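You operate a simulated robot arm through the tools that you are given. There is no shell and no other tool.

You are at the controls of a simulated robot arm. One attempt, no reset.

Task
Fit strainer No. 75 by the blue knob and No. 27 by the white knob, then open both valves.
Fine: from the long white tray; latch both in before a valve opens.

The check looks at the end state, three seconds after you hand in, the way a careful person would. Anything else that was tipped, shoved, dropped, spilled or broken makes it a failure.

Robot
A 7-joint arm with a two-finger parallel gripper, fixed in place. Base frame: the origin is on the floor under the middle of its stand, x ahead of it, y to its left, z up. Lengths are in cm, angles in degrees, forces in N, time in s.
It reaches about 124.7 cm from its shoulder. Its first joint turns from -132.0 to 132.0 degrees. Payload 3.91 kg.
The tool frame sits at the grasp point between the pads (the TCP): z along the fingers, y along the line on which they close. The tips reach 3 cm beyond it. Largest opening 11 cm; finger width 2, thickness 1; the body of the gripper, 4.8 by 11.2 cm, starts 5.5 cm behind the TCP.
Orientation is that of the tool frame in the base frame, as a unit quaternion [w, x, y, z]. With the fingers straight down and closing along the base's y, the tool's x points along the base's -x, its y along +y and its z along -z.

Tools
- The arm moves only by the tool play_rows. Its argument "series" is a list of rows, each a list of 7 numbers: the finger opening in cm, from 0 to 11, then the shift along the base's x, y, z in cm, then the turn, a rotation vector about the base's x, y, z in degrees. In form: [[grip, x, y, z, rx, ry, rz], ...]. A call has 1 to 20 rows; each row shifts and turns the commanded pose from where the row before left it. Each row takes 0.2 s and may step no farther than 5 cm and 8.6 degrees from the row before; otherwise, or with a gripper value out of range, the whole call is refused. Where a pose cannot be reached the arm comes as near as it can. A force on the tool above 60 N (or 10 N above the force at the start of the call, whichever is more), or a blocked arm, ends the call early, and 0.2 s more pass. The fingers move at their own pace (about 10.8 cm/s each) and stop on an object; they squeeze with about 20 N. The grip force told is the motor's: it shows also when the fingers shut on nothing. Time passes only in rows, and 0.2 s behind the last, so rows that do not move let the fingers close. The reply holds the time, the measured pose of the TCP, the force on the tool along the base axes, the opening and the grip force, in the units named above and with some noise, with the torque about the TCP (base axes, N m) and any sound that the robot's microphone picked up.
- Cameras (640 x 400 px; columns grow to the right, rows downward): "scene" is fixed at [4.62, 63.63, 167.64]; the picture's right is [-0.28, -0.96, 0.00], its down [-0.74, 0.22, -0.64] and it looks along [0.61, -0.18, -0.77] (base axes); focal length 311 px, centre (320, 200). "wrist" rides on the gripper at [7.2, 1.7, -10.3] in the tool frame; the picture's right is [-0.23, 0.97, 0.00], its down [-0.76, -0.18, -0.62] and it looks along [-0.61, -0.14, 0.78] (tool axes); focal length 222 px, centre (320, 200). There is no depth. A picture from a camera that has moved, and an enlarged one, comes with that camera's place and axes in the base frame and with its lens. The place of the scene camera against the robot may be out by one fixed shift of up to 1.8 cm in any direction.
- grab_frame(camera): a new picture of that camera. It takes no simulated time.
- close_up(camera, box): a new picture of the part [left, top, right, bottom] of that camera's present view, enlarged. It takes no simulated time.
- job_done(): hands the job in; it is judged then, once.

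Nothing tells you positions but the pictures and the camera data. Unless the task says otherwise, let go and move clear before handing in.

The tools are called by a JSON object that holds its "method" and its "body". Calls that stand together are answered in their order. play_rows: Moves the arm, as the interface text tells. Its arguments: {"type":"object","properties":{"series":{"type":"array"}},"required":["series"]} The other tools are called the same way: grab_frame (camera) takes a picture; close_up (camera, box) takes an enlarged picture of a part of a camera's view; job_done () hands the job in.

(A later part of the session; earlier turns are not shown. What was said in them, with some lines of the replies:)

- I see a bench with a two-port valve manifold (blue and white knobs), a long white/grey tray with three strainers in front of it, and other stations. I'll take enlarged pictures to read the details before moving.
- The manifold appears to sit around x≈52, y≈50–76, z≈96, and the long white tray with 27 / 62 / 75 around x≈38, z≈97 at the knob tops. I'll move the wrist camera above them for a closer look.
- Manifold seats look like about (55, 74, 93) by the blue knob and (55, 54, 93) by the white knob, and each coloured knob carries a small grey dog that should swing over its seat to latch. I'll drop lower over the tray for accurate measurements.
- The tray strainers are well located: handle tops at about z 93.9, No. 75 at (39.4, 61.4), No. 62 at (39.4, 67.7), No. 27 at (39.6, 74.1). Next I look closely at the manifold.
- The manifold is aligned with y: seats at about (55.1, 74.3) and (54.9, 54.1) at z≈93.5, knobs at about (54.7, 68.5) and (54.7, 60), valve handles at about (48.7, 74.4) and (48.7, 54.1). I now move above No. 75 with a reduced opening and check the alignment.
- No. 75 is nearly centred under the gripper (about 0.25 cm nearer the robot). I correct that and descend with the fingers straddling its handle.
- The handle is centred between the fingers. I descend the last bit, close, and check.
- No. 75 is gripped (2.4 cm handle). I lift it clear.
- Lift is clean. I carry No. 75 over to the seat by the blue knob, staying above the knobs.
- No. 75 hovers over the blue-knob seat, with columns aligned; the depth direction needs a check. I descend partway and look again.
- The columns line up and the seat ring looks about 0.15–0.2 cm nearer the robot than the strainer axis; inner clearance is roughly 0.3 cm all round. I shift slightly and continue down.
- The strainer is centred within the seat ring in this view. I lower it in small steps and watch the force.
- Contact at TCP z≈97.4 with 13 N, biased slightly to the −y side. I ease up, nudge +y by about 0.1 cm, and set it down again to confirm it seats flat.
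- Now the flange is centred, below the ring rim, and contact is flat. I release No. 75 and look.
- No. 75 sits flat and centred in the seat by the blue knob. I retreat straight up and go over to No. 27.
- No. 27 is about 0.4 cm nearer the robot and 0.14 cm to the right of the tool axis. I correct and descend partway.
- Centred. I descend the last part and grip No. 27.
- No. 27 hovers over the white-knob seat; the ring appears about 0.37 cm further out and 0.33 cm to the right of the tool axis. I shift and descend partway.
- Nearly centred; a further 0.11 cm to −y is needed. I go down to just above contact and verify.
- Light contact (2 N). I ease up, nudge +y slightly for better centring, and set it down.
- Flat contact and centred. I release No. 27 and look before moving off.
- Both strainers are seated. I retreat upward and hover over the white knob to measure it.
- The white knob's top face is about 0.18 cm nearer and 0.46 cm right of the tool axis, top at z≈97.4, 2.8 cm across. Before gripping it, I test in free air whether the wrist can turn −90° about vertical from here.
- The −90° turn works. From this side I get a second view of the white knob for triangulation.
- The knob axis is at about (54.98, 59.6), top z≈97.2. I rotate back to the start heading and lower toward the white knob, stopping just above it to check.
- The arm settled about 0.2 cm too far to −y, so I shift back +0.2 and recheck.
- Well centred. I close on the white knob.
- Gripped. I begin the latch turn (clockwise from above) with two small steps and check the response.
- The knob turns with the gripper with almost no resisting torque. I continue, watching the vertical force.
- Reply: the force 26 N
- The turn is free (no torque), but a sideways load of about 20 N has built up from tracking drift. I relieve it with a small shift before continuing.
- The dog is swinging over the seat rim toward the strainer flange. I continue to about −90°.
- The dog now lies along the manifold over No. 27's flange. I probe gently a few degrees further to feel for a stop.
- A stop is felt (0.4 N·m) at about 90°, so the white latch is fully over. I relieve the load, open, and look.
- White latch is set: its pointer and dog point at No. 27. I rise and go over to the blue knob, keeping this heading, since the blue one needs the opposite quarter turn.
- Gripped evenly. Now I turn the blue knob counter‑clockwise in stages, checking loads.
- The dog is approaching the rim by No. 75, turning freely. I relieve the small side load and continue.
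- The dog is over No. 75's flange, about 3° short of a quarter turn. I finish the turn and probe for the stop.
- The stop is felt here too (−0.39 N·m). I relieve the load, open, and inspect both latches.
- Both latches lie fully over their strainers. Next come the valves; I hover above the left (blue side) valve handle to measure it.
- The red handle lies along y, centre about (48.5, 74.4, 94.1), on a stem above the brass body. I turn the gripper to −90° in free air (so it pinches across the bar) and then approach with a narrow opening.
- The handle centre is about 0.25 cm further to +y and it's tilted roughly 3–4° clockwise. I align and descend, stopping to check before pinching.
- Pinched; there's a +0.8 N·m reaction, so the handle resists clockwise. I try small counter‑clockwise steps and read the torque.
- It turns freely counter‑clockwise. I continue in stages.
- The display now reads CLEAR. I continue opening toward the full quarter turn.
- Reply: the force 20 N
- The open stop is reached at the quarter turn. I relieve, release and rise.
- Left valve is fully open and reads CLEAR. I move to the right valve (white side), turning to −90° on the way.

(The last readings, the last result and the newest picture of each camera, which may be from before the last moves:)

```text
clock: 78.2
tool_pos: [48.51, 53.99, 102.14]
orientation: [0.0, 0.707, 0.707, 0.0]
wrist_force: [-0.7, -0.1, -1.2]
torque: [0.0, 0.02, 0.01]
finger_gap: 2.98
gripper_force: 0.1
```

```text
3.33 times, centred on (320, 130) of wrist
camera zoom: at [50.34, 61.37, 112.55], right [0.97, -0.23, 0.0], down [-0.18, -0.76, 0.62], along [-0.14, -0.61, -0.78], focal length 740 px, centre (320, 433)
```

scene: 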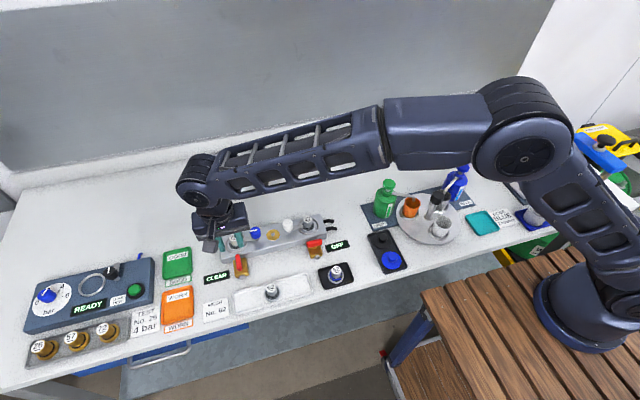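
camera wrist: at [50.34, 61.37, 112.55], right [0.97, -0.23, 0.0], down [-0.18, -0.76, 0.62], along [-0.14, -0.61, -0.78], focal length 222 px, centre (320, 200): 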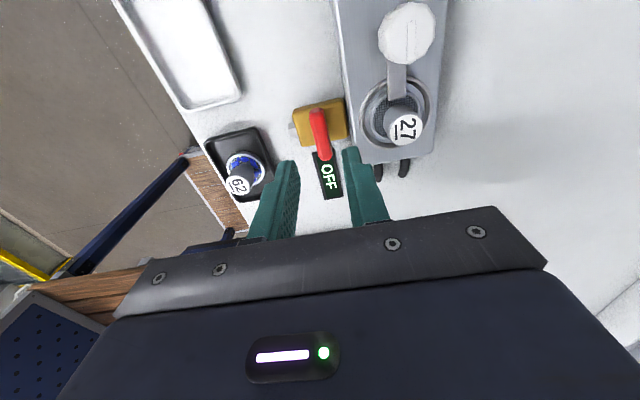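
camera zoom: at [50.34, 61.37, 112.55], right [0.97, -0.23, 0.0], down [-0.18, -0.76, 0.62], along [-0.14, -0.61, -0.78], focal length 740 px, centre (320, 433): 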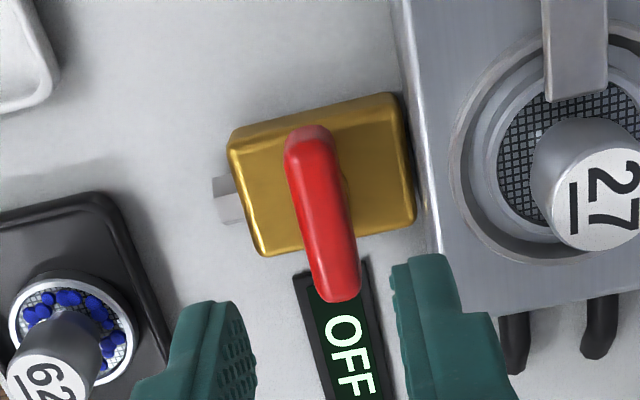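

{"method": "play_rows", "body": {"series": [[3.0, 0.07, -0.15, -1.5, 0, 0, 0], [3.0, 0, 0, -1.5, 0, 0, 0], [3.0, 0, 0, 0, 0, 0, 0]]}}

{"method": "close_up", "body": {"camera": "wrist", "box": [240, 80, 400, 200]}}

```text
clock: 79.0
tool_pos: [48.71, 53.8, 99.1]
orientation: [0.0, 0.707, 0.707, 0.0]
wrist_force: [-0.5, -0.1, -0.8]
torque: [-0.03, 0.01, -0.02]
finger_gap: 3.01
gripper_force: 0.0
```

```text
3.33 times, centred on (320, 140) of wrist
camera zoom: at [50.46, 61.25, 109.53], right [0.97, -0.23, 0.0], down [-0.18, -0.76, 0.62], along [-0.14, -0.61, -0.78], focal length 740 px, centre (320, 400)
```

zoom: 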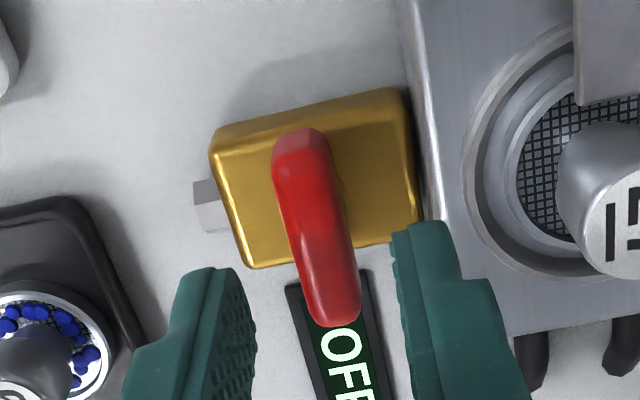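

{"method": "play_rows", "body": {"series": [[3.0, -0.04, -0.04, -1.3, 0, 0, 0], [3.0, 0, 0, -1.2, 0, 0, 0], [3.0, 0, 0, 0, 0, 0, 0]]}}

{"method": "close_up", "body": {"camera": "wrist", "box": [240, 100, 400, 220]}}

```text
clock: 79.8
tool_pos: [48.6, 53.76, 96.66]
orientation: [0.0, 0.707, 0.707, 0.0]
wrist_force: [0.2, 0.8, 0.1]
torque: [-0.01, 0.02, -0.02]
finger_gap: 2.98
gripper_force: 0.1
```

```text
3.33 times, centred on (320, 160) of wrist
camera zoom: at [50.39, 61.16, 107.01], right [0.97, -0.23, 0.0], down [-0.18, -0.76, 0.62], along [-0.14, -0.61, -0.78], focal length 740 px, centre (320, 333)
```

zoom: 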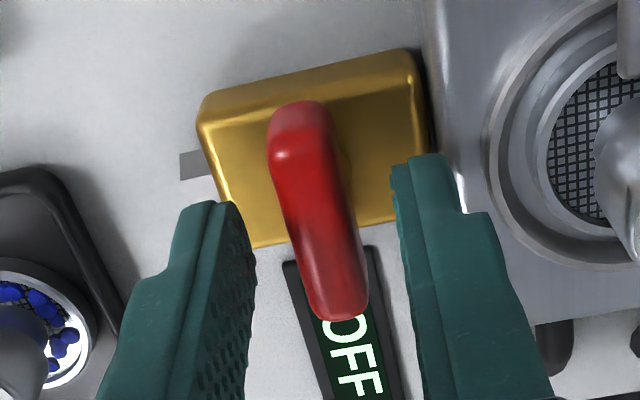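

{"method": "play_rows", "body": {"series": [[2.4, 0, 0, 0, 0, 0, 0], [2.4, 0, 0, -0.4, 0, 0, 0], [2.4, 0, 0, -0.25, 0, 0, 0], [2.4, 0, 0, 0, 0, 0, 0]]}}

{"method": "play_rows", "body": {"series": [[0.8, 0, 0, 0, 0, 0, 0], [0.8, 0, 0, 0, 0, 0, 0], [0.8, 0, 0, 0, 0, 0, 0]]}}

{"method": "close_up", "body": {"camera": "wrist", "box": [240, 100, 400, 220]}}

```text
clock: 80.8
tool_pos: [48.52, 53.68, 96.12]
orientation: [-0.001, 0.707, 0.707, 0.0]
wrist_force: [0.1, 0.0, -0.3]
torque: [0.01, -0.02, 0.03]
finger_gap: 2.4
gripper_force: 0.1
```

```text
clock: 81.6
tool_pos: [48.56, 53.7, 95.97]
orientation: [0.0, 0.707, 0.707, 0.0]
wrist_force: [0.8, 1.2, -0.9]
torque: [0.05, -0.03, 0.0]
finger_gap: 1.24
gripper_force: 45.1
```

```text
3.33 times, centred on (320, 160) of wrist
camera zoom: at [50.4, 61.12, 106.42], right [0.97, -0.23, 0.0], down [-0.18, -0.76, 0.62], along [-0.14, -0.61, -0.78], focal length 740 px, centre (320, 333)
```

zoom: 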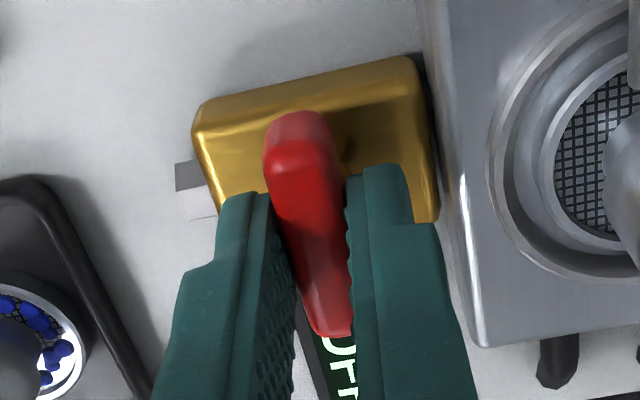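

Pinched with no residual twist. I try a few degrees counter‑clockwise first and read the torque.

{"method": "play_rows", "body": {"series": [[0.8, 0, 0, 0, 0, 0, 4], [0.8, 0, 0, 0, 0, 0, 0]]}}

{"method": "close_up", "body": {"camera": "wrist", "box": [240, 100, 400, 220]}}

```text
clock: 82.2
tool_pos: [48.56, 53.67, 95.99]
orientation: [0.0, 0.682, 0.731, -0.001]
wrist_force: [1.8, 6.3, -1.3]
torque: [-0.94, -0.1, -0.03]
finger_gap: 1.28
gripper_force: 45.1
```

```text
3.33 times, centred on (320, 160) of wrist
camera zoom: at [49.89, 61.22, 106.42], right [0.99, -0.16, 0.0], down [-0.12, -0.77, 0.62], along [-0.1, -0.62, -0.78], focal length 740 px, centre (320, 333)
```

zoom: 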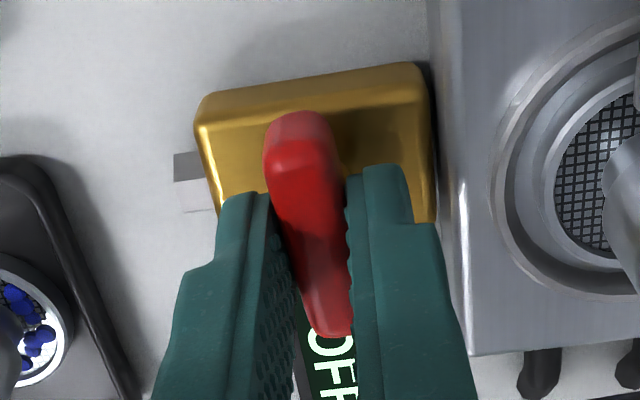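

It turns freely the same way. I continue in stages, relieving side load as I go.

{"method": "play_rows", "body": {"series": [[0.8, 0.02, 0.05, 0, 0, 0, 6], [0.8, 0, 0, 0, 0, 0, 7], [0.8, 0, 0, 0, 0, 0, 7], [0.8, 0, 0, 0, 0, 0, 0]]}}

{"method": "close_up", "body": {"camera": "scene", "box": [275, 210, 355, 270]}}

```text
clock: 83.2
tool_pos: [48.51, 53.66, 96.06]
orientation: [0.001, 0.544, 0.839, 0.0]
wrist_force: [-3.1, -0.4, 2.8]
torque: [-0.59, -0.2, -0.01]
finger_gap: 1.3
gripper_force: 44.8
```

```text
6.67 times, centred on (315, 240) of scene
camera zoom: at [4.62, 63.63, 167.64], right [-0.28, -0.96, 0.0], down [-0.74, 0.22, -0.64], along [0.61, -0.18, -0.77], focal length 2071 px, centre (353, -67)
```

zoom: 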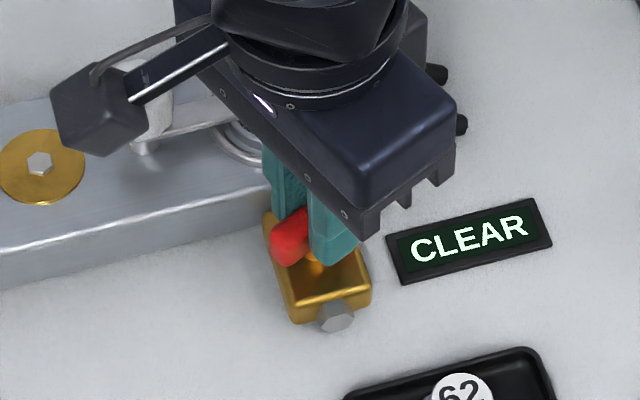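

The right display now reads CLEAR as well. I carry on to the full quarter turn.

{"method": "play_rows", "body": {"series": [[0.8, 0, 0, 0, 0, 0, 7], [0.8, 0, 0, 0, 0, 0, 7], [0.8, 0, 0, 0, 0, 0, 7], [0.8, 0, 0, 0, 0, 0, 0]]}}

```text
clock: 84.2
tool_pos: [48.63, 53.67, 96.09]
orientation: [0.0, 0.381, 0.924, 0.0]
wrist_force: [0.6, 5.5, 2.0]
torque: [0.82, 0.68, 0.04]
finger_gap: 1.29
gripper_force: 45.1
```

{"method": "play_rows", "body": {"series": [[0.8, 0, 0.03, 0, 0, 0, 7], [0.8, 0, 0, 0, 0, 0, 7], [0.8, 0, 0, 0, 0, 0, 7], [0.8, 0, 0, 0, 0, 0, 0]]}}

```text
clock: 85.2
tool_pos: [48.59, 53.64, 96.03]
orientation: [0.0, 0.207, 0.978, 0.0]
wrist_force: [-1.4, -2.7, 6.4]
torque: [-0.24, -0.44, 0.02]
finger_gap: 1.27
gripper_force: 44.7
```

{"method": "play_rows", "body": {"series": [[0.8, 0, 0, 0.03, 0, 0, 7], [0.8, 0, 0, 0, 0, 0, 7], [0.8, 0, 0, 0, 0, 0, 6], [0.8, 0, 0, 0, 0, 0, 0]]}}

{"method": "play_rows", "body": {"series": [[0.8, 0, 0, 0, 0, 0, 3.5], [0.8, 0, 0, 0, 0, 0, 0]]}}

```text
clock: 86.2
tool_pos: [48.64, 53.66, 96.03]
orientation: [0.0, 0.035, 0.999, 0.001]
wrist_force: [-3.6, -8.8, 2.3]
torque: [-0.15, 0.05, 0.04]
finger_gap: 1.28
gripper_force: 45.0
```

```text
clock: 86.8
tool_pos: [48.57, 53.68, 96.05]
orientation: [0.0, 0.004, 1.0, -0.001]
wrist_force: [-8.2, -12.1, -0.8]
torque: [-0.21, -0.19, 0.02]
finger_gap: 1.25
gripper_force: 45.5
```

{"method": "play_rows", "body": {"series": [[0.8, -0.05, -0.08, 0, 0, 0, 2.5], [0.8, 0, 0, 0, 0, 0, 0]]}}

{"method": "close_up", "body": {"camera": "wrist", "box": [240, 100, 400, 220]}}

```text
clock: 87.4
tool_pos: [48.58, 53.74, 96.05]
orientation: [0.0, -0.017, 1.0, 0.001]
wrist_force: [-3.7, -5.7, -3.4]
torque: [-0.07, 0.51, -1.08]
finger_gap: 1.28
gripper_force: 45.2
```

```text
3.33 times, centred on (320, 160) of wrist
camera zoom: at [41.44, 55.33, 106.42], right [0.19, 0.98, 0.0], down [0.77, -0.15, 0.62], along [0.61, -0.12, -0.78], focal length 740 px, centre (320, 333)
```

zoom: 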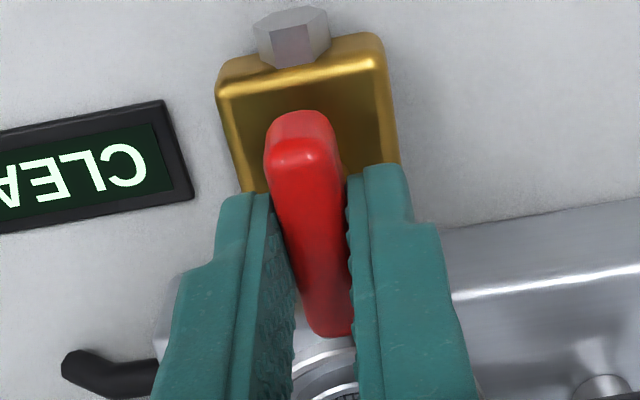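

The open stop is felt (−1.1 N·m) with the handle in line. I relieve, release, rise and back away.

{"method": "play_rows", "body": {"series": [[0.8, 0, 0, 0, 0, 0, -2.3], [1.3, 0, 0, 0, 0, 0, 0], [2.0, 0, 0, 0, 0, 0, 0], [3.2, 0, 0, 0, 0, 0, 0], [3.2, 0, 0, 0, 0, 0, 0], [3.2, 0, 0, 1.5, 0, 0, 0], [3.2, 0, 0, 3, 0, 0, 0], [3.2, 0, 0, 4, 0, 0, 0], [3.2, 0, 0, 4.5, 0, 0, 0], [3.2, -3, -1, 4, 0, 0, 0], [3.2, -4, -1, 2.5, 0, 0, 0], [3.2, -4, -1, 2, 0, 0, 0], [3.2, 0, 0, 0, 0, 0, 0]]}}

{"method": "grab_frame", "body": {"camera": "wrist"}}

{"method": "grab_frame", "body": {"camera": "scene"}}

{"method": "close_up", "body": {"camera": "scene", "box": [195, 200, 355, 300]}}

```text
refused: row 10 steps farther than a row can; nothing moved
```

```text
taken
camera wrist: at [41.44, 55.33, 106.42], right [0.19, 0.98, 0.0], down [0.77, -0.15, 0.62], along [0.61, -0.12, -0.78], focal length 222 px, centre (320, 200)
```

wrist: 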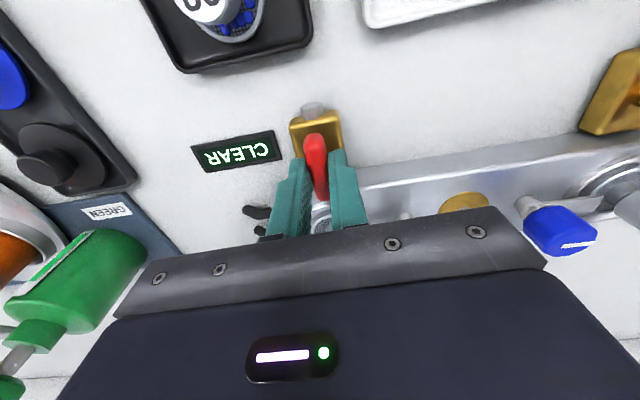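

```text
taken
```

scene: 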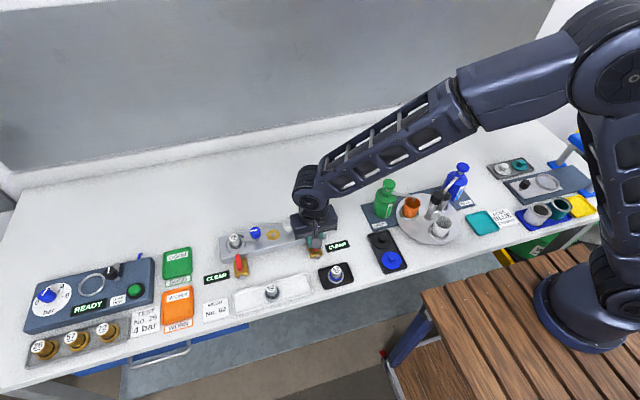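

```text
4.00 times, centred on (275, 250) of scene
camera zoom: at [4.62, 63.63, 167.64], right [-0.28, -0.96, 0.0], down [-0.74, 0.22, -0.64], along [0.61, -0.18, -0.77], focal length 1243 px, centre (500, 0)
```

zoom: 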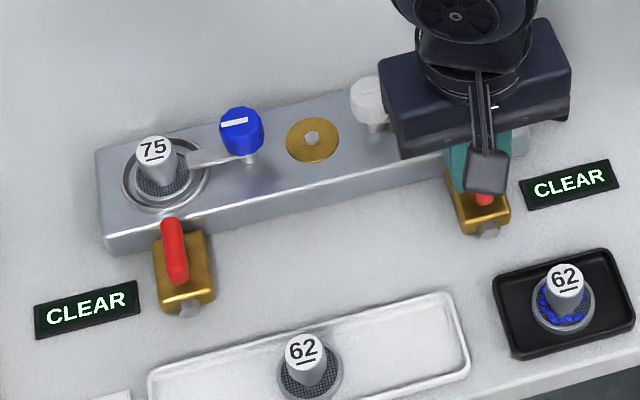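

The retreat was refused because one row was too long; nothing moved. I resend it with smaller steps, going straight up first.

{"method": "play_rows", "body": {"series": [[0.8, 0, 0, 0, 0, 0, -2.3], [1.3, 0, 0, 0, 0, 0, 0], [2.0, 0, 0, 0, 0, 0, 0], [3.2, 0, 0, 0, 0, 0, 0], [3.2, 0, 0, 0, 0, 0, 0], [3.2, 0, 0, 1.5, 0, 0, 0], [3.2, 0, 0, 3, 0, 0, 0], [3.2, 0, 0, 4, 0, 0, 0], [3.2, 0, 0, 4.5, 0, 0, 0], [3.2, 0, 0, 4.5, 0, 0, 0], [3.2, 0, 0, 4.5, 0, 0, 0], [3.2, -3, -1, 1, 0, 0, 0], [3.2, -3, -1, 1, 0, 0, 0], [3.2, -3, -1, 1, 0, 0, 0], [3.2, 0, 0, 0, 0, 0, 0]]}}

{"method": "grab_frame", "body": {"camera": "wrist"}}

{"method": "grab_frame", "body": {"camera": "scene"}}

{"method": "close_up", "body": {"camera": "scene", "box": [195, 200, 355, 300]}}

```text
clock: 90.6
tool_pos: [39.53, 50.53, 121.21]
orientation: [0.0, 0.004, 1.0, 0.0]
wrist_force: [0.7, 0.2, 0.1]
torque: [0.0, 0.05, -0.01]
finger_gap: 3.19
gripper_force: 0.0
```

```text
taken
camera wrist: at [32.38, 52.51, 131.49], right [0.23, 0.97, 0.0], down [0.76, -0.18, 0.62], along [0.61, -0.15, -0.78], focal length 222 px, centre (320, 200)
```

wrist: 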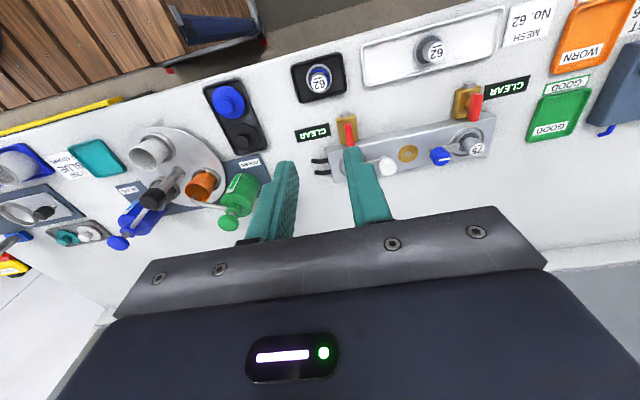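

```text
taken
```

scene: 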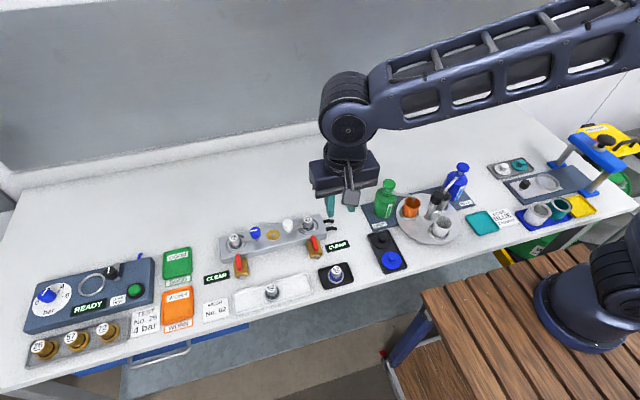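

```text
4.00 times, centred on (275, 250) of scene
camera zoom: at [4.62, 63.63, 167.64], right [-0.28, -0.96, 0.0], down [-0.74, 0.22, -0.64], along [0.61, -0.18, -0.77], focal length 1243 px, centre (500, 0)
```

zoom: 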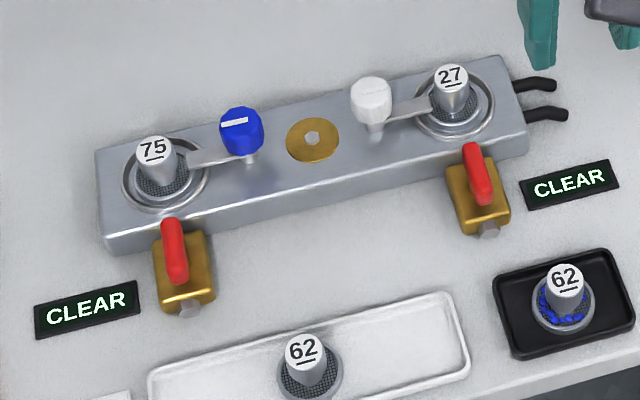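

No. 75 is latched by the blue knob and No. 27 by the white knob. Both valve handles are in line, both displays read CLEAR, and nothing else on the bench has moved. The gripper is empty and clear, so I hand in.

{"method": "job_done", "body": {}}

```text
The job is handed in.
```

The job is handed in; no result has come back yet.

- **Strainers:** No. 75 is seated by the blue knob and No. 27 by the white knob. Both came from the long white tray.
- **Latches:** I turned both knobs to their stops before touching a valve. Each latch arm now lies over its strainer's rim.
- **Valves:** I then opened both a full quarter turn to the stop. Both displays read CLEAR.
- **Rest of the bench:** In the last pictures nothing else had moved. I let go and moved the gripper clear before handing in.
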